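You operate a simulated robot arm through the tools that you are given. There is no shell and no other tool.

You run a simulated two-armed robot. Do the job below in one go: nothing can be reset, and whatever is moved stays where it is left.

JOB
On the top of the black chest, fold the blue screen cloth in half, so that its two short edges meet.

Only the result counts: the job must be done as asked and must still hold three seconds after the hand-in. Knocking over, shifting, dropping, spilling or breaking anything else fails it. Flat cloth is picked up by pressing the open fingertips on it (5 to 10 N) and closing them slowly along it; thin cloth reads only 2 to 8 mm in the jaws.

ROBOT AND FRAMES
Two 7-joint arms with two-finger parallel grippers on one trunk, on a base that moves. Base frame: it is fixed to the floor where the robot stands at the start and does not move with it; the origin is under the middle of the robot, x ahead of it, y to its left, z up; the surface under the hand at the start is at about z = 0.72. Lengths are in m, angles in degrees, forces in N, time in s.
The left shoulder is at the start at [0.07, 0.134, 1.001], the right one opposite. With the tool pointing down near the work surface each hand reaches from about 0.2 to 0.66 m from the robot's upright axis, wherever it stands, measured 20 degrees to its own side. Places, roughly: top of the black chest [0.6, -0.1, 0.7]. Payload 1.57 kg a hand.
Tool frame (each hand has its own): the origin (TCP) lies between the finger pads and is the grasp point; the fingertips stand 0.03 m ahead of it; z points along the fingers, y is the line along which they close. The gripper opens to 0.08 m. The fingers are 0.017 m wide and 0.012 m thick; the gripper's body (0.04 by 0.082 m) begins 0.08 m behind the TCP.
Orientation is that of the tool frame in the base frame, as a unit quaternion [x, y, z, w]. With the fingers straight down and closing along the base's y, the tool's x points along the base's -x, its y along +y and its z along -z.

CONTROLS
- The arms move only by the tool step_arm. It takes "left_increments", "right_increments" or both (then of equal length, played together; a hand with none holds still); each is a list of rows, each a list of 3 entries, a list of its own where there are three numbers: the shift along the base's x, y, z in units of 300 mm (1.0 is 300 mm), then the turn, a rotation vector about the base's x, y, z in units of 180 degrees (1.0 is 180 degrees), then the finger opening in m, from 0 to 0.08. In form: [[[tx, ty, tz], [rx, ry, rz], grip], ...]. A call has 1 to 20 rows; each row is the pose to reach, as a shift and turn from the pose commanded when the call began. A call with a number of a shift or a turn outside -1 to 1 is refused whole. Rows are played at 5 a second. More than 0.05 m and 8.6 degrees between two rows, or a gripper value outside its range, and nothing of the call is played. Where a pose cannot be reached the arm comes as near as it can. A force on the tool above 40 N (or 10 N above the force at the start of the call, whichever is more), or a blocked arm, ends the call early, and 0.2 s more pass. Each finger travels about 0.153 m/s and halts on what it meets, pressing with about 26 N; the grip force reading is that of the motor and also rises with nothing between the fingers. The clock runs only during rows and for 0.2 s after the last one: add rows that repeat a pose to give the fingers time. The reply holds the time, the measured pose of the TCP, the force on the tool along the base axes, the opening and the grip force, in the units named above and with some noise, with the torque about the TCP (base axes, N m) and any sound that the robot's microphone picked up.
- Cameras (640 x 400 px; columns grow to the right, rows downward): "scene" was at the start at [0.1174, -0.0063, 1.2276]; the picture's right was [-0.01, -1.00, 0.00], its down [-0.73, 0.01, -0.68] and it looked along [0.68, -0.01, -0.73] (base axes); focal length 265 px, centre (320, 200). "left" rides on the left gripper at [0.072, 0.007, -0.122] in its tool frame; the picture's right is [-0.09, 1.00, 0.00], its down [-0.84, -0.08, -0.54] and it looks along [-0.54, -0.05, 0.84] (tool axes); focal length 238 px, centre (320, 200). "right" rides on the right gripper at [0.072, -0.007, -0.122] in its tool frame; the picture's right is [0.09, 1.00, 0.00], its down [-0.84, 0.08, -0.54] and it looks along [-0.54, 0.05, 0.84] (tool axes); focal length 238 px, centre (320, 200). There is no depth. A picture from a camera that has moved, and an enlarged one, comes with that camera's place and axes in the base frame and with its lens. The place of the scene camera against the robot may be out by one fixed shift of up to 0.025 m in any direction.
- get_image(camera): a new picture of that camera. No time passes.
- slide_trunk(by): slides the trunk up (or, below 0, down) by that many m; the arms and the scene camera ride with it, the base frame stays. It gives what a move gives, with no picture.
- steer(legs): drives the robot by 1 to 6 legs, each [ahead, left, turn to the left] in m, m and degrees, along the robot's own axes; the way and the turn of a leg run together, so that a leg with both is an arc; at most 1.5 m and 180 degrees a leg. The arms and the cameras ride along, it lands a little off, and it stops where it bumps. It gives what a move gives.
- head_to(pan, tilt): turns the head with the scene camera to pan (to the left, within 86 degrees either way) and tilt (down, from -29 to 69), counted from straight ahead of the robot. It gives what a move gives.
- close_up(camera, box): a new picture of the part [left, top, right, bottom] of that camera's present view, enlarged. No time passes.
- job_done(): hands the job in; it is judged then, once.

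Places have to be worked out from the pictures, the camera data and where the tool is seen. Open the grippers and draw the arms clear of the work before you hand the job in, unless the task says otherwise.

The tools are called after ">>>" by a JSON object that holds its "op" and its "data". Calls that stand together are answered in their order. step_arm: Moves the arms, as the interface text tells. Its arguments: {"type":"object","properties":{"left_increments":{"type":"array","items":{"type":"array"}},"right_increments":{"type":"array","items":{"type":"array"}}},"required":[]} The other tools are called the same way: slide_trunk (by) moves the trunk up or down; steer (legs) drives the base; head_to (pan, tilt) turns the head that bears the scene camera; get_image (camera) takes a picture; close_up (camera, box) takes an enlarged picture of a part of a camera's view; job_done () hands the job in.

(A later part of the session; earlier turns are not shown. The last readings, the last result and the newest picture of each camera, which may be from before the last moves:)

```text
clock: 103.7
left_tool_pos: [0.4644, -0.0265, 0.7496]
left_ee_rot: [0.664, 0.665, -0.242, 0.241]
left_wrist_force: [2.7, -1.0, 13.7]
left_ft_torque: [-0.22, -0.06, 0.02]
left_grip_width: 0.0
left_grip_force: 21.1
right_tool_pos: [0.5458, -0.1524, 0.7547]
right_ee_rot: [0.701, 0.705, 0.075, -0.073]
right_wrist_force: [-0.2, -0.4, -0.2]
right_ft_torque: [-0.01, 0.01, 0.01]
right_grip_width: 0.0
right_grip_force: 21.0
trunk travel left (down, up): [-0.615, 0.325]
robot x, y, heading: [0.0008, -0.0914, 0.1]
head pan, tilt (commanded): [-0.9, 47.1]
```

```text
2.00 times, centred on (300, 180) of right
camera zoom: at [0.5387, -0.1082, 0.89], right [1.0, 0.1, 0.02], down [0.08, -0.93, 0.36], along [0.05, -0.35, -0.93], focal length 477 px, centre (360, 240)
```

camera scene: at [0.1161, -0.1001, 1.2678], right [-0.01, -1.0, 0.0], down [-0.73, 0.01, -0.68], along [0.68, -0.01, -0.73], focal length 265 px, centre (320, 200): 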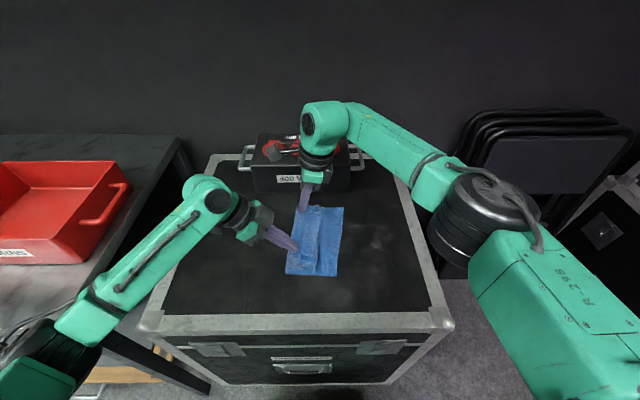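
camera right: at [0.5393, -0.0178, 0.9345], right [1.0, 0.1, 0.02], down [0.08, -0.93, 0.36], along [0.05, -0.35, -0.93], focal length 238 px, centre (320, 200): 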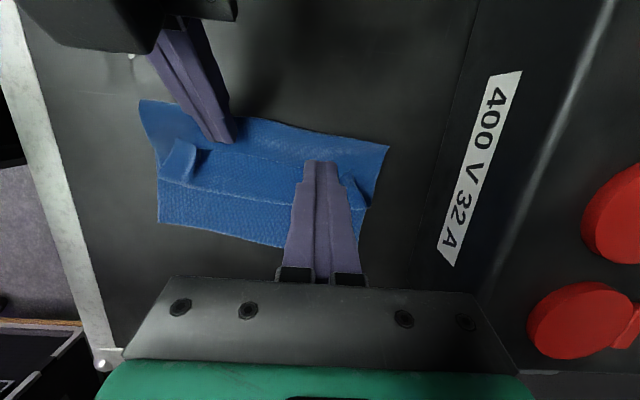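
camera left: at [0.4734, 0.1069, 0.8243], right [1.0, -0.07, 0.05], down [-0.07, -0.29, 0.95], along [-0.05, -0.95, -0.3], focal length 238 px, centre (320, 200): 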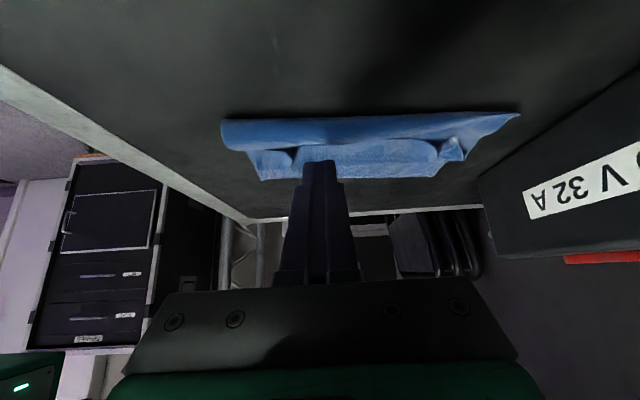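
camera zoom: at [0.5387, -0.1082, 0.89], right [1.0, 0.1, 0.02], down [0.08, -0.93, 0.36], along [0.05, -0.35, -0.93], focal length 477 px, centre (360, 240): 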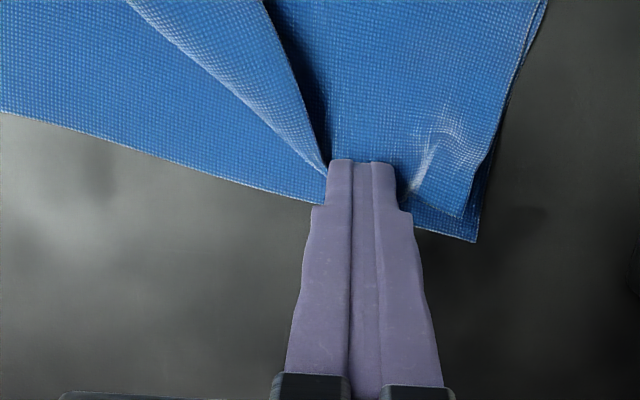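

The far corner has turned over and lies close to the lower far corner; the near half is still rolled. I'll lift the right hand clear and look before pinning the far half and turning the near half.

>>> {"op": "step_arm", "data": {"right_increments": [[[0, 0.01, 0.03], [0, 0, 0], 0.0], [[0, 0.02, 0.08], [0, 0, 0], 0.0], [[0, 0.02, 0.14], [0, 0, 0], 0.0], [[0, 0.02, 0.2], [0, 0, 0], 0.0], [[0, 0.02, 0.2], [0, 0, 0], 0.0]]}}

>>> {"op": "close_up", "data": {"camera": "scene", "box": [265, 190, 365, 290]}}

>>> {"op": "get_image", "data": {"camera": "right"}}

```text
clock: 104.9
left_tool_pos: [0.4646, -0.0265, 0.7504]
left_ee_rot: [0.664, 0.665, -0.243, 0.242]
left_wrist_force: [1.8, -0.7, 13.9]
left_ft_torque: [-0.19, -0.03, 0.03]
left_grip_width: 0.0
left_grip_force: 20.9
right_tool_pos: [0.5447, -0.1464, 0.8134]
right_ee_rot: [0.702, 0.704, 0.075, -0.074]
right_wrist_force: [-1.0, -0.1, 0.3]
right_ft_torque: [0.02, 0.01, -0.03]
right_grip_width: 0.0
right_grip_force: 21.4
trunk travel left (down, up): [-0.615, 0.325]
robot x, y, heading: [0.0006, -0.0942, 0.1]
head pan, tilt (commanded): [-0.9, 47.1]
```

```text
4.00 times, centred on (315, 240) of scene
camera zoom: at [0.1159, -0.1002, 1.2678], right [-0.01, -1.0, 0.0], down [-0.73, 0.01, -0.68], along [0.68, -0.01, -0.73], focal length 1060 px, centre (340, 40)
```

zoom: 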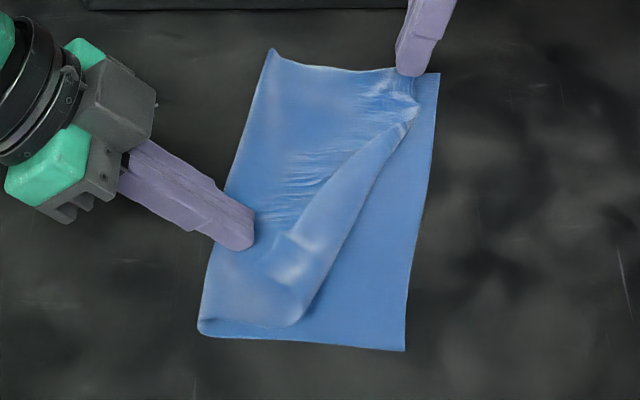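

```text
taken
camera right: at [0.5383, -0.1021, 0.9482], right [1.0, 0.09, 0.02], down [0.08, -0.93, 0.36], along [0.05, -0.35, -0.93], focal length 238 px, centre (320, 200)
```

right: 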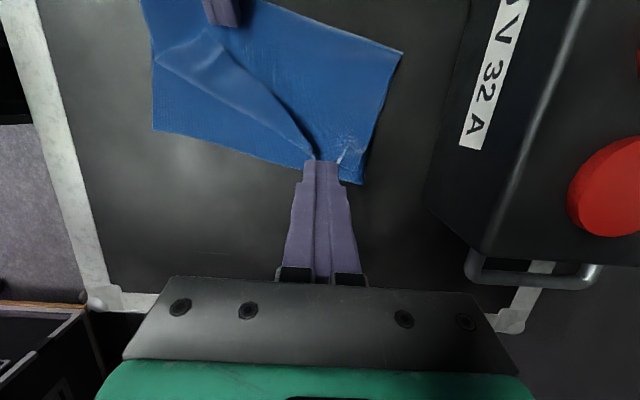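

It has relaxed nicely, and only the near half is still folded back. Next I'll pin the far half with the right hand at about (0.56, -0.085).

>>> {"op": "step_arm", "data": {"right_increments": [[[0.017, 0.06, 0.0], [0, 0, 0], 0.0], [[0.034, 0.12, 0.0], [0, 0, 0], 0.0], [[0.051, 0.184, 0.0], [0, 0, 0], 0.0], [[0.051, 0.184, -0.06], [0, 0, 0], 0.0], [[0.051, 0.184, -0.12], [0, 0, 0], 0.0], [[0.051, 0.184, -0.17], [0, 0, 0], 0.0], [[0.051, 0.184, -0.193], [0, 0, 0], 0.0]]}}

>>> {"op": "step_arm", "data": {"right_increments": [[[0, 0, -0.0033], [0, 0, 0], 0.0], [[0, 0, -0.0067], [0, 0, 0], 0.0], [[0, 0, -0.01], [0, 0, 0], 0.0]]}}

```text
clock: 106.5
left_tool_pos: [0.466, -0.0266, 0.7493]
left_ee_rot: [0.664, 0.665, -0.243, 0.241]
left_wrist_force: [1.3, 0.6, 14.2]
left_ft_torque: [-0.18, 0.0, 0.02]
left_grip_width: 0.0
left_grip_force: 21.6
right_tool_pos: [0.5605, -0.0907, 0.7554]
right_ee_rot: [0.702, 0.704, 0.075, -0.072]
right_wrist_force: [1.2, 0.1, 1.1]
right_ft_torque: [0.0, 0.0, -0.02]
right_grip_width: 0.0002
right_grip_force: 21.4
trunk travel left (down, up): [-0.615, 0.325]
robot x, y, heading: [-0.0024, -0.0941, 0.1]
head pan, tilt (commanded): [-0.9, 47.1]
```

```text
clock: 107.3
left_tool_pos: [0.4649, -0.0269, 0.7497]
left_ee_rot: [0.664, 0.665, -0.243, 0.241]
left_wrist_force: [1.5, 1.6, 14.1]
left_ft_torque: [-0.18, -0.02, -0.02]
left_grip_width: 0.0
left_grip_force: 20.8
right_tool_pos: [0.5611, -0.0899, 0.7537]
right_ee_rot: [0.702, 0.705, 0.074, -0.073]
right_wrist_force: [0.5, 0.9, -0.4]
right_ft_torque: [0.03, 0.01, -0.06]
right_grip_width: 0.0001
right_grip_force: 21.2
trunk travel left (down, up): [-0.615, 0.325]
robot x, y, heading: [-0.002, -0.0962, -0.1]
head pan, tilt (commanded): [-0.9, 47.1]
```

Not loaded yet; I'll lower the right hand another 2 mm in two steps.

>>> {"op": "step_arm", "data": {"right_increments": [[[0, 0, -0.0033], [0, 0, 0], 0.0], [[0, 0, -0.0033], [0, 0, 0], 0.0]]}}

>>> {"op": "step_arm", "data": {"right_increments": [[[0, 0, -0.0025], [0, 0, 0], 0.0], [[0, 0, -0.0025], [0, 0, 0], 0.0]]}}

```text
clock: 107.9
left_tool_pos: [0.4654, -0.0265, 0.7495]
left_ee_rot: [0.664, 0.665, -0.243, 0.241]
left_wrist_force: [2.2, -1.0, 12.2]
left_ft_torque: [-0.13, -0.06, 0.04]
left_grip_width: 0.0
left_grip_force: 21.3
right_tool_pos: [0.5612, -0.0905, 0.752]
right_ee_rot: [0.701, 0.705, 0.074, -0.073]
right_wrist_force: [-0.6, -0.4, 1.8]
right_ft_torque: [0.03, 0.01, -0.02]
right_grip_width: 0.0
right_grip_force: 21.5
trunk travel left (down, up): [-0.615, 0.325]
robot x, y, heading: [0.0017, -0.0926, 0.3]
head pan, tilt (commanded): [-0.9, 47.1]
```

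```text
clock: 108.5
left_tool_pos: [0.4651, -0.0271, 0.7498]
left_ee_rot: [0.663, 0.665, -0.243, 0.241]
left_wrist_force: [2.4, -0.5, 9.8]
left_ft_torque: [-0.11, -0.06, 0.01]
left_grip_width: 0.0002
left_grip_force: 21.7
right_tool_pos: [0.5604, -0.09, 0.7536]
right_ee_rot: [0.701, 0.705, 0.076, -0.073]
right_wrist_force: [0.1, 0.6, 7.4]
right_ft_torque: [-0.03, 0.0, -0.01]
right_grip_width: 0.0
right_grip_force: 22.0
trunk travel left (down, up): [-0.615, 0.325]
robot x, y, heading: [0.0002, -0.095, 0.2]
head pan, tilt (commanded): [-0.9, 47.1]
```

The right hand now pins the far half with 7.4 N. I'll lift the left hand, bring it upright and look at the near half of the flap.

>>> {"op": "step_arm", "data": {"left_increments": [[[0, 0.0, 0.1], [0, 0, 0], 0.0], [[-0.03, 0.0, 0.15], [0.0444, 0, 0], 0.0], [[-0.06, 0.0, 0.16], [0.0889, 0, 0], 0.0], [[-0.0937, 0.0, 0.16], [0.1333, 0, 0], 0.0], [[-0.0937, 0.0, 0.16], [0.1778, 0, 0], 0.0], [[-0.0937, 0.0, 0.16], [0.2222, 0, 0], 0.0], [[-0.0937, 0.0, 0.16], [0.2222, 0, 0], 0.0]]}}

>>> {"op": "close_up", "data": {"camera": "scene", "box": [265, 190, 365, 290]}}

>>> {"op": "get_image", "data": {"camera": "left"}}

```text
clock: 110.1
left_tool_pos: [0.4368, -0.0268, 0.7968]
left_ee_rot: [0.706, 0.708, 0.001, 0.0]
left_wrist_force: [0.9, 0.9, -0.5]
left_ft_torque: [0.01, -0.02, -0.01]
left_grip_width: 0.0
left_grip_force: 21.5
right_tool_pos: [0.5617, -0.09, 0.7526]
right_ee_rot: [0.701, 0.705, 0.076, -0.073]
right_wrist_force: [0.8, 0.4, 14.2]
right_ft_torque: [-0.03, 0.0, 0.0]
right_grip_width: 0.0001
right_grip_force: 21.3
trunk travel left (down, up): [-0.615, 0.325]
robot x, y, heading: [-0.0003, -0.0942, 0.1]
head pan, tilt (commanded): [-0.9, 47.1]
```

```text
4.00 times, centred on (315, 240) of scene
camera zoom: at [0.1151, -0.0995, 1.2679], right [-0.01, -1.0, 0.0], down [-0.73, 0.01, -0.68], along [0.68, -0.01, -0.73], focal length 1060 px, centre (340, 40)
```

zoom: 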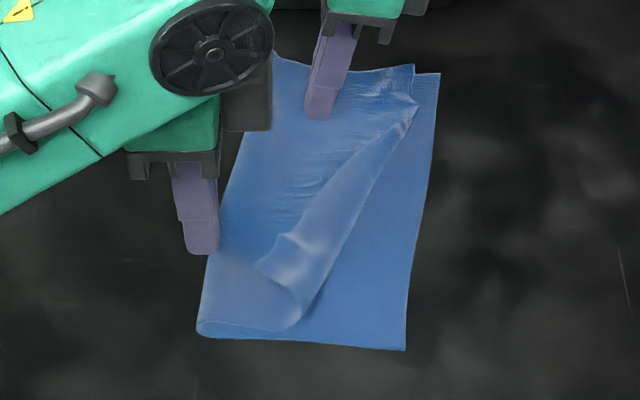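

```text
taken
camera left: at [0.4423, 0.0456, 0.9194], right [1.0, -0.09, 0.0], down [-0.07, -0.84, 0.54], along [-0.05, -0.54, -0.84], focal length 238 px, centre (320, 200)
```

left: 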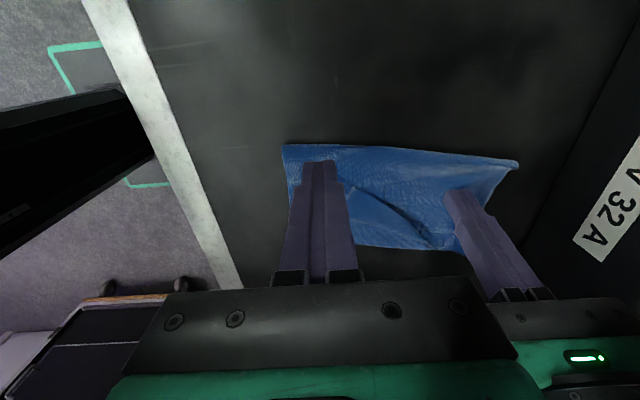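

>>> {"op": "close_up", "data": {"camera": "left", "box": [260, 120, 540, 280]}}

>>> {"op": "close_up", "data": {"camera": "right", "box": [0, 40, 340, 280]}}

```text
2.29 times, centred on (400, 200) of left
camera zoom: at [0.4423, 0.0456, 0.9194], right [1.0, -0.09, 0.0], down [-0.07, -0.84, 0.54], along [-0.05, -0.54, -0.84], focal length 545 px, centre (137, 200)
```

zoom: 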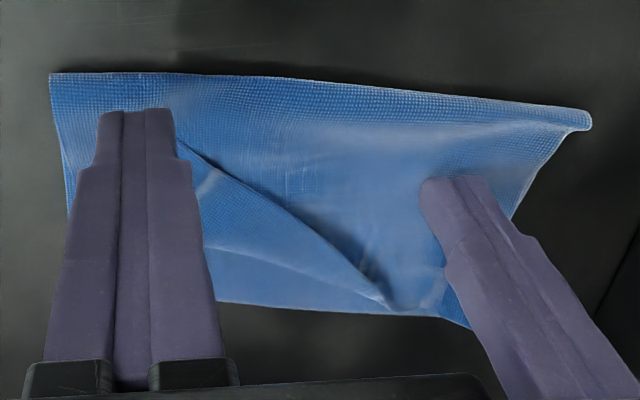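

```text
1.67 times, centred on (170, 160) of right
camera zoom: at [0.5542, -0.0462, 0.8874], right [1.0, 0.09, 0.02], down [0.08, -0.93, 0.36], along [0.05, -0.35, -0.93], focal length 397 px, centre (570, 267)
```

zoom: 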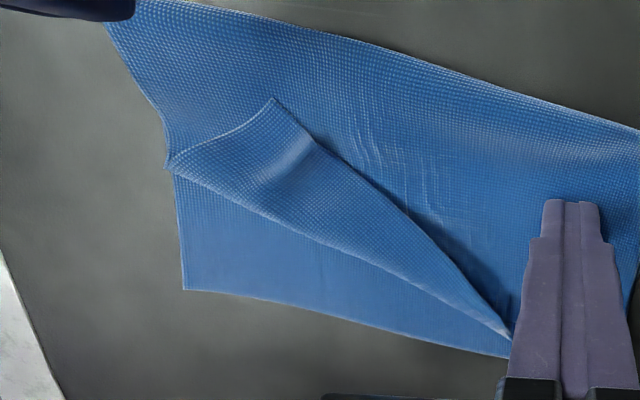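

From the right camera the rest is clear: a triangle of flap with its corner at about (0.451, -0.049), to be turned over toward (0.391, -0.134). I'll set the closed left fingertips just behind that corner, near the surface.

>>> {"op": "step_arm", "data": {"left_increments": [[[0.035, -0.012, 0.0], [0, 0, 0], 0.0], [[0.0707, -0.02, 0.0], [0, 0, 0], 0.0], [[0.0707, -0.02, -0.05], [0, 0, 0], 0.0], [[0.0707, -0.02, -0.1], [0, 0, 0], 0.0], [[0.0707, -0.02, -0.137], [0, 0, 0], 0.0], [[0.0707, -0.02, -0.14], [0, 0, 0], 0.0]]}}

>>> {"op": "close_up", "data": {"camera": "right", "box": [0, 40, 340, 280]}}

```text
clock: 111.5
left_tool_pos: [0.4567, -0.0318, 0.7552]
left_ee_rot: [0.706, 0.708, 0.0, 0.001]
left_wrist_force: [0.1, -1.0, -0.3]
left_ft_torque: [-0.01, 0.03, 0.0]
left_grip_width: 0.0
left_grip_force: 21.6
right_tool_pos: [0.5606, -0.091, 0.752]
right_ee_rot: [0.701, 0.705, 0.075, -0.073]
right_wrist_force: [1.0, 0.1, 15.8]
right_ft_torque: [-0.02, -0.04, -0.02]
right_grip_width: 0.0
right_grip_force: 21.4
trunk travel left (down, up): [-0.615, 0.325]
robot x, y, heading: [0.001, -0.0965, -0.1]
head pan, tilt (commanded): [-0.9, 47.1]
```

```text
1.67 times, centred on (170, 160) of right
camera zoom: at [0.5541, -0.0463, 0.8874], right [1.0, 0.09, 0.02], down [0.08, -0.93, 0.36], along [0.05, -0.35, -0.93], focal length 397 px, centre (570, 267)
```

zoom: 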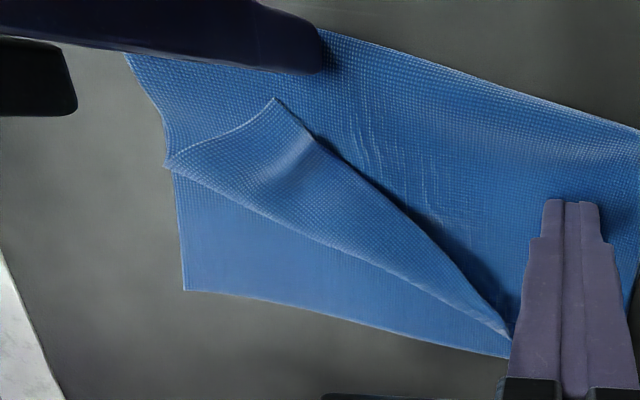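

The finger is right behind the flap's corner. I'll drop 1 mm and push 3.5 cm diagonally toward the near-right corner.

>>> {"op": "step_arm", "data": {"left_increments": [[[0, 0, -0.004], [0, 0, 0], 0.0], [[-0.009, -0.014, -0.004], [0, 0, 0], 0.0], [[-0.018, -0.028, -0.004], [0, 0, 0], 0.0], [[-0.0275, -0.0415, -0.004], [0, 0, 0], 0.0], [[-0.0367, -0.055, -0.004], [0, 0, 0], 0.0], [[-0.046, -0.069, -0.004], [0, 0, 0], 0.0], [[-0.055, -0.083, -0.004], [0, 0, 0], 0.0], [[-0.064, -0.097, -0.004], [0, 0, 0], 0.0]]}}

>>> {"op": "close_up", "data": {"camera": "right", "box": [0, 40, 340, 280]}}

>>> {"op": "close_up", "data": {"camera": "scene", "box": [265, 190, 365, 290]}}

```text
clock: 113.3
left_tool_pos: [0.4384, -0.0609, 0.7531]
left_ee_rot: [0.705, 0.709, 0.001, 0.0]
left_wrist_force: [-0.3, -1.1, -0.2]
left_ft_torque: [0.0, -0.01, -0.02]
left_grip_width: 0.0001
left_grip_force: 21.4
right_tool_pos: [0.5607, -0.0905, 0.7521]
right_ee_rot: [0.701, 0.705, 0.076, -0.073]
right_wrist_force: [2.1, 0.7, 16.5]
right_ft_torque: [-0.01, -0.07, 0.0]
right_grip_width: 0.0
right_grip_force: 22.0
trunk travel left (down, up): [-0.615, 0.325]
robot x, y, heading: [-0.0012, -0.098, 0.2]
head pan, tilt (commanded): [-0.9, 47.1]
```

```text
1.67 times, centred on (170, 160) of right
camera zoom: at [0.5541, -0.0463, 0.8874], right [1.0, 0.09, 0.02], down [0.08, -0.93, 0.36], along [0.05, -0.35, -0.93], focal length 397 px, centre (570, 267)
```

zoom: 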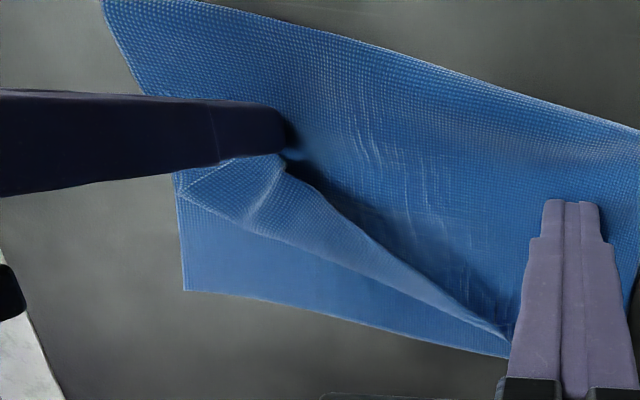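

```text
4.00 times, centred on (315, 240) of scene
camera zoom: at [0.1151, -0.0998, 1.2679], right [-0.01, -1.0, 0.0], down [-0.73, 0.01, -0.68], along [0.68, -0.01, -0.73], focal length 1060 px, centre (340, 40)
```

zoom: 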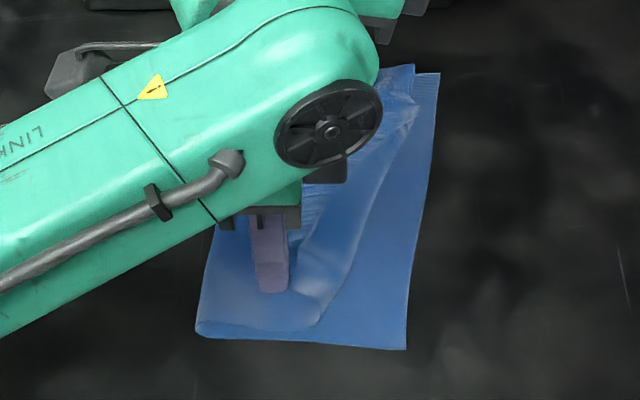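

It's turning over as planned. I'll continue 4 cm along the same line.

>>> {"op": "step_arm", "data": {"left_increments": [[[-0.009, -0.014, 0], [0, 0, 0], 0.0], [[-0.018, -0.028, 0], [0, 0, 0], 0.0], [[-0.0275, -0.0415, 0], [0, 0, 0], 0.0], [[-0.0367, -0.055, 0], [0, 0, 0], 0.0], [[-0.046, -0.069, 0], [0, 0, 0], 0.0], [[-0.055, -0.083, 0], [0, 0, 0], 0.0], [[-0.064, -0.097, 0], [0, 0, 0], 0.0], [[-0.073, -0.111, 0], [0, 0, 0], 0.0]]}}

>>> {"op": "close_up", "data": {"camera": "right", "box": [0, 40, 340, 280]}}

>>> {"op": "close_up", "data": {"camera": "scene", "box": [265, 190, 365, 290]}}

```text
clock: 115.1
left_tool_pos: [0.4163, -0.0943, 0.7539]
left_ee_rot: [0.706, 0.709, 0.0, -0.001]
left_wrist_force: [0.5, 0.3, 0.8]
left_ft_torque: [-0.01, -0.01, 0.0]
left_grip_width: 0.0
left_grip_force: 21.7
right_tool_pos: [0.562, -0.0898, 0.7528]
right_ee_rot: [0.702, 0.705, 0.075, -0.073]
right_wrist_force: [1.1, -0.4, 16.5]
right_ft_torque: [0.0, -0.05, 0.01]
right_grip_width: 0.0
right_grip_force: 21.6
trunk travel left (down, up): [-0.615, 0.325]
robot x, y, heading: [-0.0004, -0.095, 0.1]
head pan, tilt (commanded): [-0.9, 47.1]
```

```text
1.67 times, centred on (170, 160) of right
camera zoom: at [0.5541, -0.0463, 0.8874], right [1.0, 0.09, 0.02], down [0.08, -0.93, 0.36], along [0.05, -0.35, -0.93], focal length 397 px, centre (570, 267)
```

zoom: 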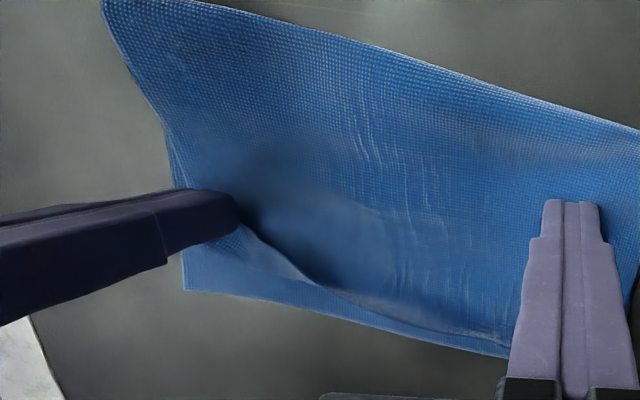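

```text
4.00 times, centred on (315, 240) of scene
camera zoom: at [0.1151, -0.0998, 1.2679], right [-0.01, -1.0, 0.0], down [-0.73, 0.01, -0.68], along [0.68, -0.01, -0.73], focal length 1060 px, centre (340, 40)
```

zoom: 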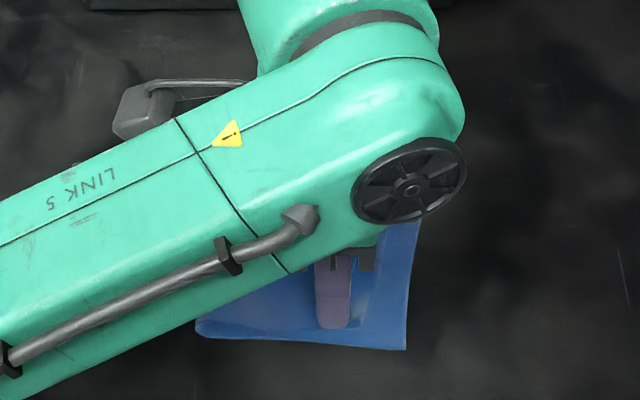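

Nearly done. I'll push a last 2.5 cm, mostly toward the right.

>>> {"op": "step_arm", "data": {"left_increments": [[[-0.004, -0.016, 0], [0, 0, 0], 0.0], [[-0.008, -0.032, 0], [0, 0, 0], 0.0], [[-0.012, -0.048, 0], [0, 0, 0], 0.0], [[-0.016, -0.064, 0], [0, 0, 0], 0.0], [[-0.02, -0.08, 0], [0, 0, 0], 0.0]]}}

>>> {"op": "close_up", "data": {"camera": "right", "box": [0, 40, 340, 280]}}

```text
clock: 116.3
left_tool_pos: [0.4111, -0.1179, 0.7535]
left_ee_rot: [0.706, 0.708, -0.001, 0.0]
left_wrist_force: [-0.4, -0.5, 0.5]
left_ft_torque: [-0.01, 0.01, 0.0]
left_grip_width: 0.0001
left_grip_force: 21.7
right_tool_pos: [0.5617, -0.09, 0.752]
right_ee_rot: [0.702, 0.705, 0.074, -0.072]
right_wrist_force: [2.1, 0.9, 17.3]
right_ft_torque: [0.0, -0.06, -0.02]
right_grip_width: 0.0001
right_grip_force: 21.3
trunk travel left (down, up): [-0.615, 0.325]
robot x, y, heading: [-0.0006, -0.0942, 0.1]
head pan, tilt (commanded): [-0.9, 47.1]
```

```text
1.67 times, centred on (170, 160) of right
camera zoom: at [0.5541, -0.0463, 0.8874], right [1.0, 0.1, 0.02], down [0.08, -0.93, 0.36], along [0.05, -0.35, -0.93], focal length 397 px, centre (570, 267)
```

zoom: 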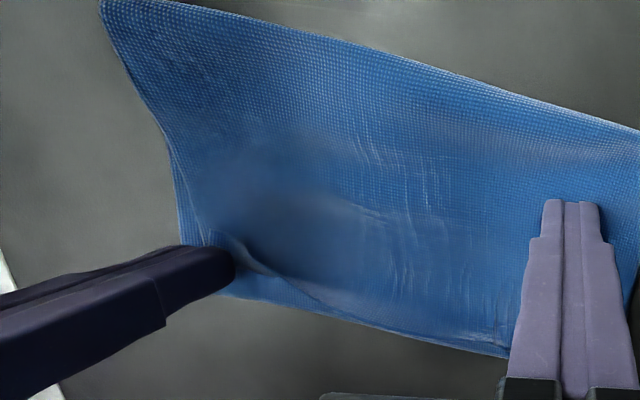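

The edge is nearly at the lower layer's edge. I'll lift the left hand straight up and move it away left to see how the cloth lies.

>>> {"op": "step_arm", "data": {"left_increments": [[[0, 0, 0.04], [0, 0, 0], 0.0], [[0, 0, 0.1], [0, 0, 0], 0.0], [[0, 0.05, 0.18], [0, 0, 0], 0.0], [[0, 0.17, 0.25], [0, 0, 0], 0.0], [[0, 0.32, 0.28], [0, 0, 0], 0.0], [[0, 0.47, 0.28], [0, 0, 0], 0.0], [[0, 0.62, 0.28], [0, 0, 0], 0.0], [[0, 0.77, 0.28], [0, 0, 0], 0.0]]}}

>>> {"op": "close_up", "data": {"camera": "scene", "box": [265, 190, 365, 290]}}

>>> {"op": "close_up", "data": {"camera": "right", "box": [0, 40, 340, 280]}}

```text
clock: 118.1
left_tool_pos: [0.4079, 0.115, 0.8345]
left_ee_rot: [0.705, 0.709, 0.0, 0.001]
left_wrist_force: [-0.1, -0.1, 0.4]
left_ft_torque: [-0.01, -0.01, 0.0]
left_grip_width: 0.0002
left_grip_force: 21.2
right_tool_pos: [0.5606, -0.0894, 0.7529]
right_ee_rot: [0.702, 0.705, 0.075, -0.073]
right_wrist_force: [2.6, 0.8, 16.0]
right_ft_torque: [0.01, -0.06, 0.03]
right_grip_width: 0.0
right_grip_force: 21.3
trunk travel left (down, up): [-0.615, 0.325]
robot x, y, heading: [-0.0003, -0.094, 0.4]
head pan, tilt (commanded): [-0.9, 47.1]
```

```text
4.00 times, centred on (315, 240) of scene
camera zoom: at [0.1148, -0.0988, 1.268], right [-0.01, -1.0, 0.0], down [-0.73, 0.01, -0.68], along [0.68, -0.01, -0.73], focal length 1060 px, centre (340, 40)
```

zoom: 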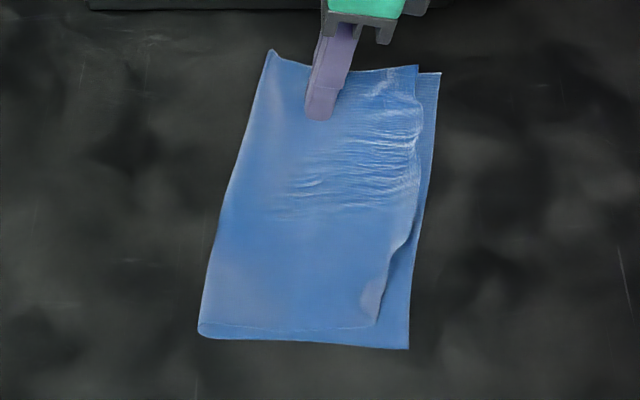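

```text
1.67 times, centred on (170, 160) of right
camera zoom: at [0.554, -0.0461, 0.8873], right [1.0, 0.09, 0.02], down [0.08, -0.93, 0.36], along [0.05, -0.35, -0.93], focal length 397 px, centre (570, 267)
```

zoom: 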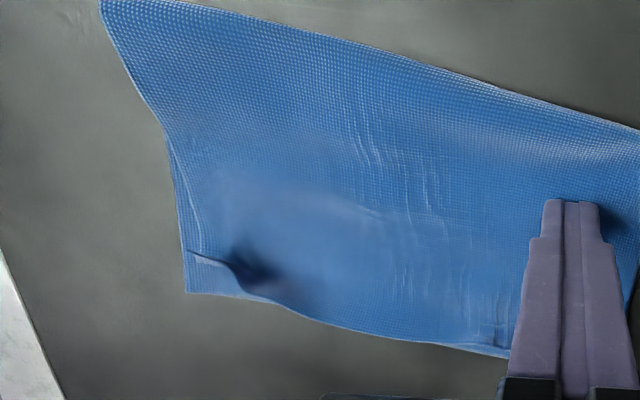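

The flap has turned over, and the top edge is now within about 1.5 cm of the lower edge along its length. I'll lift the right hand as well to inspect the result from above.

>>> {"op": "step_arm", "data": {"right_increments": [[[0, 0, 0.03], [0, 0, 0], 0.0], [[0, 0, 0.1], [0, 0, 0], 0.0], [[0, -0.05, 0.2], [0.0, 0, 0], 0.0], [[-0.05, -0.15, 0.3], [0.03, 0, 0], 0.0], [[-0.1, -0.28, 0.4], [0.06, 0, 0], 0.0], [[-0.15, -0.4, 0.45], [0.09, 0, 0], 0.0], [[-0.2, -0.5, 0.5], [0.11, 0, 0], 0.0]]}}

>>> {"op": "get_image", "data": {"camera": "scene"}}

>>> {"op": "close_up", "data": {"camera": "scene", "box": [265, 190, 365, 290]}}

>>> {"op": "get_image", "data": {"camera": "right"}}

>>> {"op": "get_image", "data": {"camera": "left"}}

```text
refused: row 5 steps farther than a row can; nothing moved
```

```text
taken
camera scene: at [0.1148, -0.0988, 1.268], right [-0.01, -1.0, 0.0], down [-0.73, 0.01, -0.68], along [0.68, -0.01, -0.73], focal length 265 px, centre (320, 200)
```

scene: 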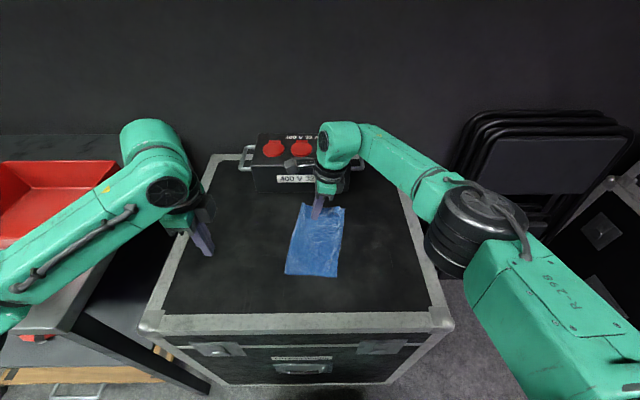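

```text
4.00 times, centred on (315, 240) of scene
camera zoom: at [0.1148, -0.0988, 1.268], right [-0.01, -1.0, 0.0], down [-0.73, 0.01, -0.68], along [0.68, -0.01, -0.73], focal length 1060 px, centre (340, 40)
```

zoom: 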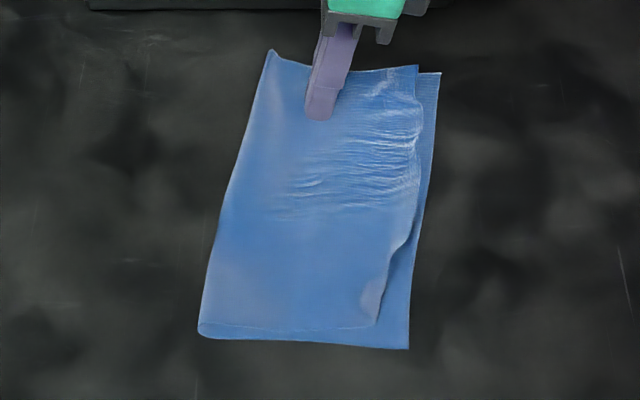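

```text
taken
camera right: at [0.554, -0.0461, 0.8873], right [1.0, 0.09, 0.02], down [0.08, -0.93, 0.36], along [0.05, -0.35, -0.93], focal length 238 px, centre (320, 200)
```

right: 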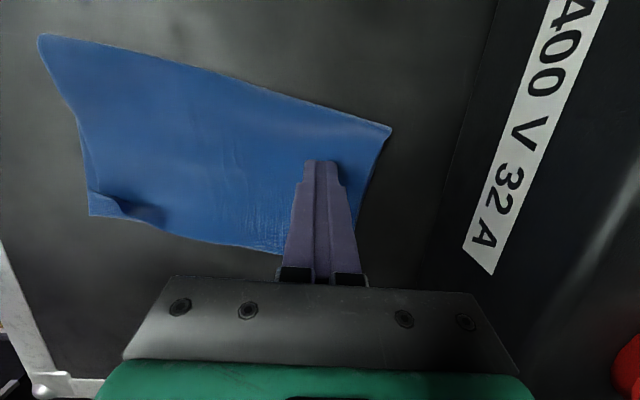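

```text
taken
camera left: at [0.4145, 0.1882, 0.9577], right [1.0, -0.09, 0.0], down [-0.07, -0.84, 0.54], along [-0.05, -0.54, -0.84], focal length 238 px, centre (320, 200)
```

left: 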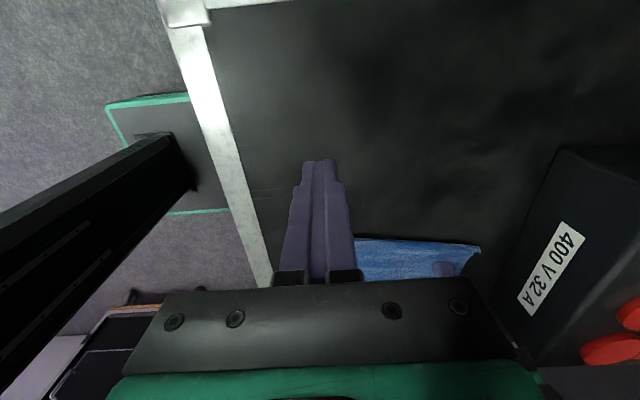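

One of those rows was too long a step, so nothing moved. I'll lift the right hand again with smaller steps.

>>> {"op": "step_arm", "data": {"right_increments": [[[0, 0, 0.03], [0, 0, 0], 0.0], [[0, 0, 0.1], [0, 0, 0], 0.0], [[0, -0.03, 0.2], [0.0, 0, 0], 0.0], [[-0.04, -0.1, 0.3], [0.03, 0, 0], 0.0], [[-0.08, -0.2, 0.37], [0.06, 0, 0], 0.0], [[-0.12, -0.3, 0.43], [0.09, 0, 0], 0.0], [[-0.15, -0.4, 0.46], [0.11, 0, 0], 0.0], [[-0.15, -0.5, 0.46], [0.11, 0, 0], 0.0]]}}

>>> {"op": "close_up", "data": {"camera": "scene", "box": [265, 190, 365, 290]}}

>>> {"op": "get_image", "data": {"camera": "right"}}

```text
clock: 119.9
left_tool_pos: [0.4095, 0.1146, 0.8359]
left_ee_rot: [0.706, 0.708, -0.001, -0.001]
left_wrist_force: [0.2, -0.6, -0.2]
left_ft_torque: [-0.01, 0.02, 0.01]
left_grip_width: 0.0001
left_grip_force: 21.3
right_tool_pos: [0.5171, -0.2412, 0.8874]
right_ee_rot: [0.678, 0.682, 0.195, -0.194]
right_wrist_force: [-0.7, -0.7, -0.4]
right_ft_torque: [0.04, -0.02, 0.01]
right_grip_width: 0.0
right_grip_force: 21.1
trunk travel left (down, up): [-0.615, 0.325]
robot x, y, heading: [-0.0012, -0.0925, 0.2]
head pan, tilt (commanded): [-0.9, 47.1]
```

```text
4.00 times, centred on (315, 240) of scene
camera zoom: at [0.1177, -0.1004, 1.2676], right [-0.01, -1.0, 0.0], down [-0.73, 0.01, -0.68], along [0.68, -0.01, -0.73], focal length 1060 px, centre (340, 40)
```

zoom: 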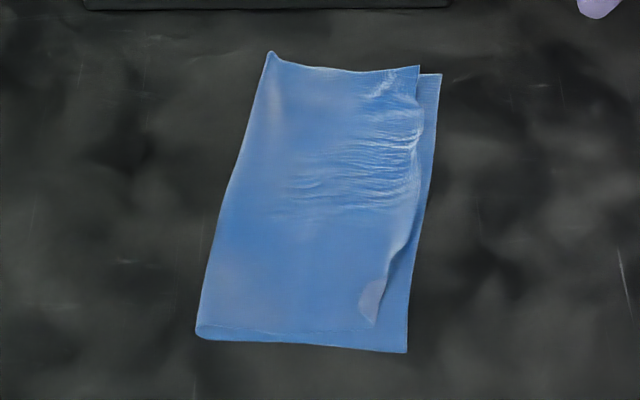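

```text
taken
camera right: at [0.5101, -0.2456, 1.0304], right [1.0, 0.08, 0.05], down [0.08, -1.0, 0.02], along [0.05, -0.01, -1.0], focal length 238 px, centre (320, 200)
```

right: 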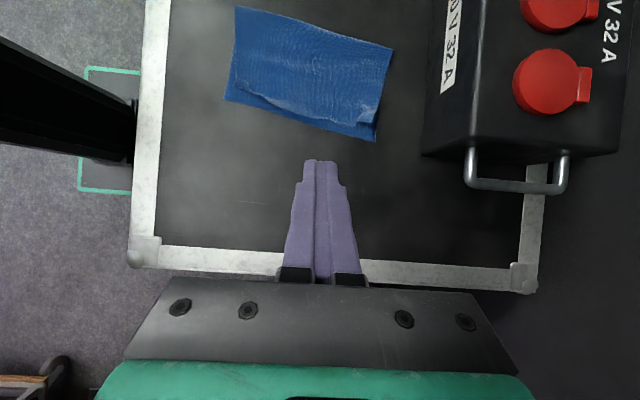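

This is close to a proper half fold. I'll zoom in with the right camera to measure how the two short edges line up.

>>> {"op": "close_up", "data": {"camera": "right", "box": [210, 0, 410, 150]}}

>>> {"op": "close_up", "data": {"camera": "right", "box": [215, 60, 305, 130]}}

>>> {"op": "close_up", "data": {"camera": "right", "box": [310, 80, 400, 150]}}

```text
2.67 times, centred on (310, 75) of right
camera zoom: at [0.5101, -0.2456, 1.0304], right [1.0, 0.08, 0.05], down [0.08, -1.0, 0.02], along [0.05, -0.01, -1.0], focal length 636 px, centre (347, 533)
```

zoom: 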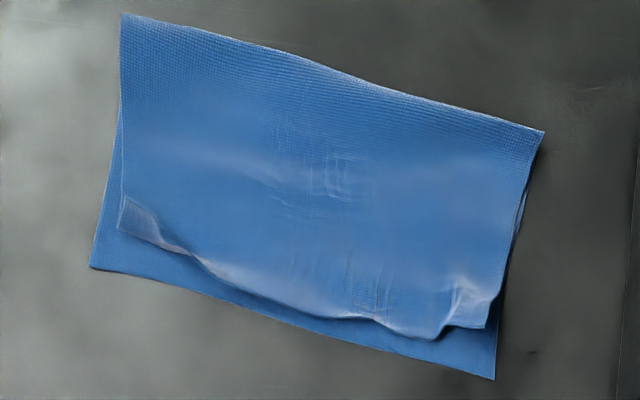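

```text
5.71 times, centred on (260, 95) of right
camera zoom: at [0.5101, -0.2456, 1.0304], right [1.0, 0.08, 0.05], down [0.08, -1.0, 0.02], along [0.05, -0.01, -1.0], focal length 1362 px, centre (663, 800)
```

zoom: 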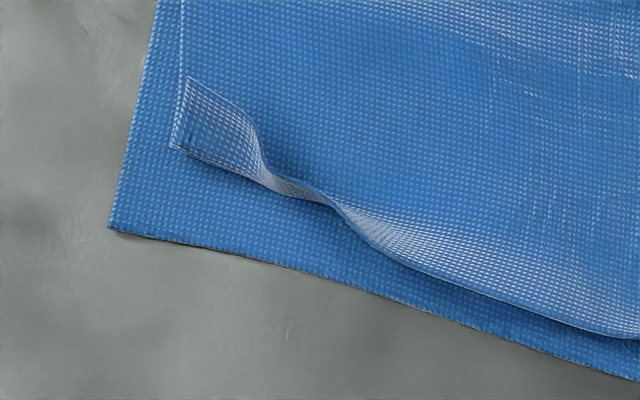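

```text
5.71 times, centred on (355, 115) of right
camera zoom: at [0.5101, -0.2456, 1.0304], right [1.0, 0.08, 0.05], down [0.08, -1.0, 0.02], along [0.05, -0.01, -1.0], focal length 1362 px, centre (120, 686)
```

zoom: 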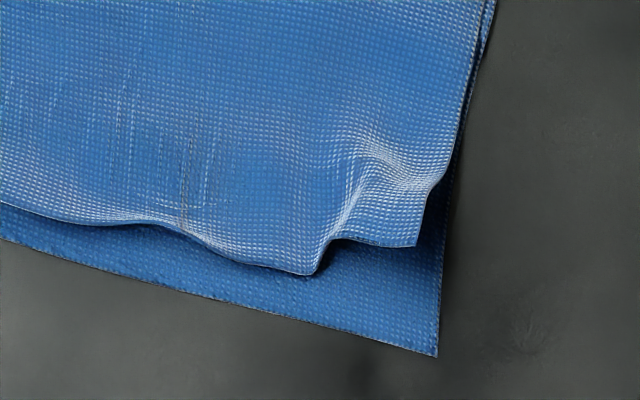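

Measured from above, the crease is at mid-cloth within 2 mm. What remains is a small curl at the near corner, and the far top corner lies about 2 cm short of the lower one. I'll pin the top layer at about (0.47, -0.06) with the left hand leaning in from the left, so the right hand can tidy both corners.

>>> {"op": "step_arm", "data": {"left_increments": [[[0.04, -0.1, 0.0], [-0.0444, 0, 0], 0.0], [[0.08, -0.2, 0.0], [-0.0889, 0, 0], 0.0], [[0.12, -0.3, -0.03], [-0.1333, 0, 0], 0.0], [[0.16, -0.4, -0.07], [-0.1778, 0, 0], 0.0], [[0.2017, -0.48, -0.13], [-0.2222, 0, 0], 0.0], [[0.2017, -0.534, -0.19], [-0.2222, 0, 0], 0.0], [[0.2017, -0.534, -0.25], [-0.2222, 0, 0], 0.0]]}}

>>> {"op": "close_up", "data": {"camera": "scene", "box": [265, 190, 365, 290]}}

```text
clock: 121.5
left_tool_pos: [0.4742, -0.0473, 0.7627]
left_ee_rot: [0.664, 0.665, -0.245, 0.24]
left_wrist_force: [0.2, 0.8, -0.2]
left_ft_torque: [-0.01, 0.01, -0.02]
left_grip_width: 0.0
left_grip_force: 21.2
right_tool_pos: [0.5158, -0.2403, 0.8881]
right_ee_rot: [0.678, 0.682, 0.194, -0.194]
right_wrist_force: [0.5, 0.0, -0.6]
right_ft_torque: [0.0, 0.0, -0.01]
right_grip_width: 0.0002
right_grip_force: 21.8
trunk travel left (down, up): [-0.615, 0.325]
robot x, y, heading: [0.0019, -0.0921, -0.0]
head pan, tilt (commanded): [-0.9, 47.1]
```

```text
4.00 times, centred on (315, 240) of scene
camera zoom: at [0.1179, -0.0994, 1.2676], right [-0.01, -1.0, 0.0], down [-0.73, 0.01, -0.68], along [0.68, -0.01, -0.73], focal length 1060 px, centre (340, 40)
```

zoom: 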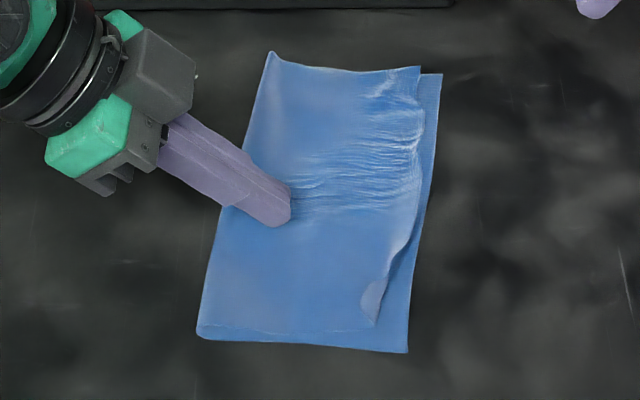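

The position is good. I'll lower the left hand to pin the cloth.

>>> {"op": "step_arm", "data": {"left_increments": [[[0, 0, -0.017], [0, 0, 0], 0.0], [[0, 0, -0.033], [0, 0, 0], 0.0], [[0, 0, -0.037], [0, 0, 0], 0.0], [[0, 0, -0.04], [0, 0, 0], 0.0]]}}

>>> {"op": "step_arm", "data": {"left_increments": [[[0, 0, -0.003], [0, 0, 0], 0.0], [[0, 0, -0.003], [0, 0, 0], 0.0]]}}

```text
clock: 122.5
left_tool_pos: [0.4739, -0.0479, 0.7506]
left_ee_rot: [0.664, 0.665, -0.244, 0.24]
left_wrist_force: [0.4, 0.0, 0.6]
left_ft_torque: [0.01, 0.02, -0.03]
left_grip_width: 0.0003
left_grip_force: 21.3
right_tool_pos: [0.5169, -0.2405, 0.8873]
right_ee_rot: [0.678, 0.682, 0.193, -0.194]
right_wrist_force: [0.5, 0.0, -0.8]
right_ft_torque: [0.01, 0.0, -0.01]
right_grip_width: 0.0002
right_grip_force: 21.0
trunk travel left (down, up): [-0.615, 0.325]
robot x, y, heading: [-0.0025, -0.096, -0.2]
head pan, tilt (commanded): [-0.9, 47.1]
```

```text
clock: 123.1
left_tool_pos: [0.4722, -0.0487, 0.7493]
left_ee_rot: [0.663, 0.666, -0.243, 0.242]
left_wrist_force: [0.6, 1.0, 4.3]
left_ft_torque: [-0.04, -0.04, 0.01]
left_grip_width: 0.0002
left_grip_force: 21.4
right_tool_pos: [0.516, -0.24, 0.8876]
right_ee_rot: [0.678, 0.682, 0.195, -0.193]
right_wrist_force: [-0.4, -0.6, -0.3]
right_ft_torque: [-0.01, -0.04, -0.02]
right_grip_width: 0.0
right_grip_force: 21.2
trunk travel left (down, up): [-0.615, 0.325]
robot x, y, heading: [-0.0009, -0.0956, 0.1]
head pan, tilt (commanded): [-0.9, 47.1]
```

>>> {"op": "step_arm", "data": {"left_increments": [[[0, 0, -0.0013], [0, 0, 0], 0.0], [[0, 0, -0.0013], [0, 0, 0], 0.0], [[0, 0, -0.0013], [0, 0, 0], 0.0], [[0, 0, -0.0013], [0, 0, 0], 0.0], [[0, 0, -0.0013], [0, 0, 0], 0.0], [[0, 0, -0.0013], [0, 0, 0], 0.0], [[0, 0, -0.0013], [0, 0, 0], 0.0], [[0, 0, -0.0013], [0, 0, 0], 0.0]], "right_increments": [[[-0.11, 0.05, 0.0], [-0.03, 0, 0], 0.0], [[-0.22, 0.12, 0.0], [-0.06, 0, 0], 0.0], [[-0.333, 0.2, -0.02], [-0.09, 0, 0], 0.0], [[-0.333, 0.33, -0.06], [-0.11, 0, 0], 0.0], [[-0.333, 0.44, -0.12], [-0.11, 0, 0], 0.0], [[-0.333, 0.486, -0.2], [-0.11, 0, 0], 0.0], [[-0.333, 0.486, -0.292], [-0.11, 0, 0], 0.0], [[-0.333, 0.486, -0.292], [-0.11, 0, 0], 0.0]]}}

>>> {"op": "get_image", "data": {"camera": "right"}}

>>> {"op": "close_up", "data": {"camera": "scene", "box": [265, 190, 365, 290]}}

```text
clock: 124.9
left_tool_pos: [0.4718, -0.0482, 0.7488]
left_ee_rot: [0.663, 0.665, -0.243, 0.242]
left_wrist_force: [0.5, -1.4, 12.2]
left_ft_torque: [-0.17, 0.0, -0.02]
left_grip_width: 0.0
left_grip_force: 21.7
right_tool_pos: [0.4157, -0.096, 0.8013]
right_ee_rot: [0.701, 0.705, 0.074, -0.074]
right_wrist_force: [-0.4, 0.6, -0.3]
right_ft_torque: [0.0, -0.02, -0.04]
right_grip_width: 0.0001
right_grip_force: 21.6
trunk travel left (down, up): [-0.615, 0.325]
robot x, y, heading: [-0.0011, -0.0935, 0.4]
head pan, tilt (commanded): [-0.9, 47.1]
```

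```text
taken
camera right: at [0.4093, -0.0511, 0.9369], right [1.0, 0.1, 0.02], down [0.08, -0.93, 0.36], along [0.05, -0.35, -0.93], focal length 238 px, centre (320, 200)
```

right: 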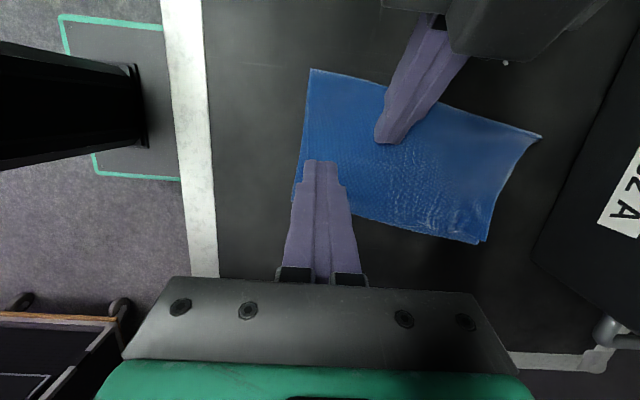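

```text
4.00 times, centred on (315, 240) of scene
camera zoom: at [0.1158, -0.1, 1.2679], right [-0.01, -1.0, 0.0], down [-0.73, 0.01, -0.68], along [0.68, -0.01, -0.73], focal length 1060 px, centre (340, 40)
```

zoom: 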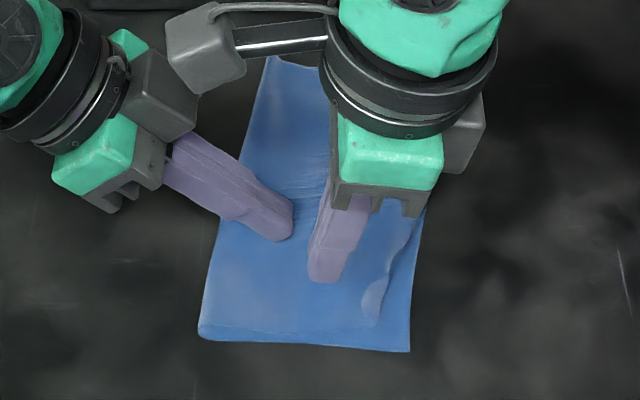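

The right fingertips are in position beside the near curl. I'll lower them to the surface and push the curl 4 cm toward the lower edge.

>>> {"op": "step_arm", "data": {"right_increments": [[[0, 0, -0.05], [0, 0, 0], 0.0], [[0, 0, -0.1], [0, 0, 0], 0.0], [[0, 0, -0.145], [0, 0, 0], 0.0], [[0, 0, -0.157], [0, 0, 0], 0.0], [[0, 0, -0.159], [0, 0, 0], 0.0]]}}

>>> {"op": "step_arm", "data": {"right_increments": [[[-0.003, -0.015, 0], [0, 0, 0], 0.0], [[-0.006, -0.03, 0], [0, 0, 0], 0.0], [[-0.009, -0.045, 0], [0, 0, 0], 0.0], [[-0.012, -0.06, 0], [0, 0, 0], 0.0], [[-0.015, -0.075, 0], [0, 0, 0], 0.0], [[-0.018, -0.09, 0], [0, 0, 0], 0.0], [[-0.021, -0.105, 0], [0, 0, 0], 0.0]]}}

>>> {"op": "close_up", "data": {"camera": "scene", "box": [265, 190, 365, 290]}}

>>> {"op": "close_up", "data": {"camera": "right", "box": [220, 60, 420, 260]}}

```text
clock: 126.1
left_tool_pos: [0.4712, -0.048, 0.7508]
left_ee_rot: [0.663, 0.666, -0.242, 0.241]
left_wrist_force: [0.8, -0.6, 13.9]
left_ft_torque: [-0.17, -0.02, 0.02]
left_grip_width: 0.0
left_grip_force: 22.3
right_tool_pos: [0.4159, -0.0952, 0.7541]
right_ee_rot: [0.702, 0.704, 0.075, -0.074]
right_wrist_force: [0.2, -0.1, 0.0]
right_ft_torque: [-0.04, -0.01, 0.02]
right_grip_width: 0.0002
right_grip_force: 21.4
trunk travel left (down, up): [-0.615, 0.325]
robot x, y, heading: [0.0001, -0.0909, 0.3]
head pan, tilt (commanded): [-0.9, 47.1]
```

```text
clock: 127.7
left_tool_pos: [0.4714, -0.0489, 0.7478]
left_ee_rot: [0.664, 0.665, -0.242, 0.241]
left_wrist_force: [1.4, -1.0, 14.2]
left_ft_torque: [-0.2, -0.05, 0.03]
left_grip_width: 0.0001
left_grip_force: 21.3
right_tool_pos: [0.4094, -0.1259, 0.7548]
right_ee_rot: [0.702, 0.705, 0.074, -0.074]
right_wrist_force: [-0.2, -0.7, 0.0]
right_ft_torque: [-0.04, 0.05, -0.01]
right_grip_width: 0.0002
right_grip_force: 20.9
trunk travel left (down, up): [-0.615, 0.325]
robot x, y, heading: [0.0, -0.0937, 0.0]
head pan, tilt (commanded): [-0.9, 47.1]
```

```text
4.00 times, centred on (315, 240) of scene
camera zoom: at [0.1156, -0.1002, 1.2679], right [-0.01, -1.0, 0.0], down [-0.73, 0.01, -0.68], along [0.68, -0.01, -0.73], focal length 1060 px, centre (340, 40)
```

zoom: 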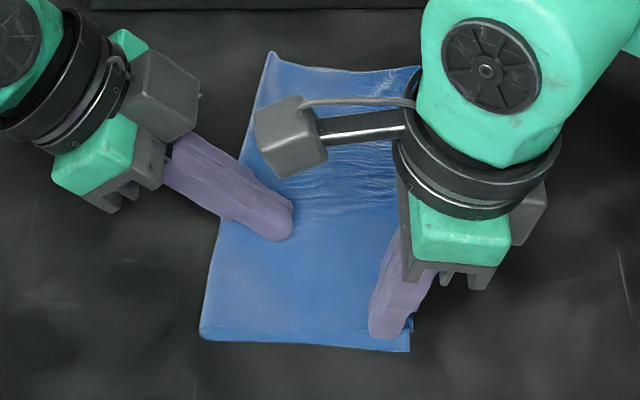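

```text
2.00 times, centred on (320, 160) of right
camera zoom: at [0.4024, -0.0828, 0.8893], right [1.0, 0.1, 0.02], down [0.08, -0.93, 0.36], along [0.05, -0.35, -0.93], focal length 477 px, centre (320, 280)
```

zoom: 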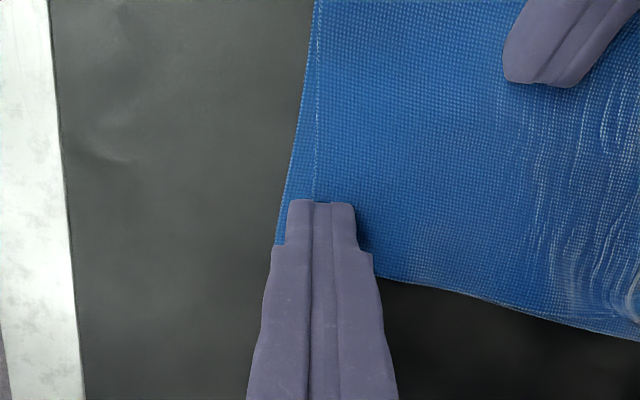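

The near curl appears to be unfolded. I'll lift the right hand and check.

>>> {"op": "step_arm", "data": {"right_increments": [[[0, 0, 0.04], [0, 0, 0], 0.0], [[0, 0, 0.12], [0, 0, 0], 0.0], [[0.03, 0.0, 0.22], [0, 0, 0], 0.0], [[0.1, -0.08, 0.32], [0.03, 0, 0], 0.0], [[0.17, -0.18, 0.4], [0.06, 0, 0], 0.0], [[0.25, -0.28, 0.44], [0.09, 0, 0], 0.0], [[0.32, -0.38, 0.46], [0.11, 0, 0], 0.0]]}}

>>> {"op": "close_up", "data": {"camera": "scene", "box": [265, 190, 365, 290]}}

>>> {"op": "get_image", "data": {"camera": "right"}}

```text
clock: 129.3
left_tool_pos: [0.4708, -0.0488, 0.7493]
left_ee_rot: [0.664, 0.665, -0.242, 0.24]
left_wrist_force: [0.5, -0.3, 15.4]
left_ft_torque: [-0.23, -0.03, 0.03]
left_grip_width: 0.0
left_grip_force: 21.7
right_tool_pos: [0.5042, -0.2414, 0.8927]
right_ee_rot: [0.677, 0.682, 0.195, -0.193]
right_wrist_force: [-0.2, 0.3, 0.1]
right_ft_torque: [0.0, 0.02, 0.02]
right_grip_width: 0.0
right_grip_force: 21.7
trunk travel left (down, up): [-0.615, 0.325]
robot x, y, heading: [-0.0002, -0.0914, -0.2]
head pan, tilt (commanded): [-0.9, 47.1]
```

```text
4.00 times, centred on (315, 240) of scene
camera zoom: at [0.1155, -0.1003, 1.2679], right [-0.01, -1.0, 0.0], down [-0.73, 0.01, -0.68], along [0.68, -0.01, -0.73], focal length 1060 px, centre (340, 40)
```

zoom: 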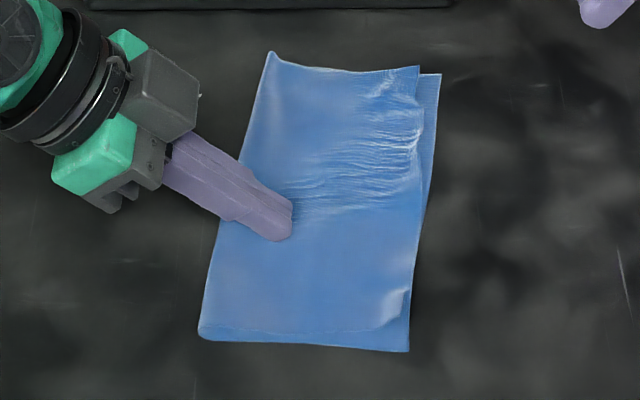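

```text
taken
camera right: at [0.4979, -0.2449, 1.035], right [1.0, 0.08, 0.05], down [0.08, -1.0, 0.02], along [0.05, -0.01, -1.0], focal length 238 px, centre (320, 200)
```

right: 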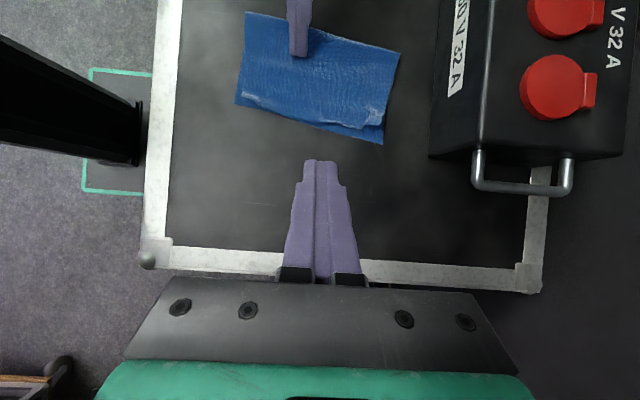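

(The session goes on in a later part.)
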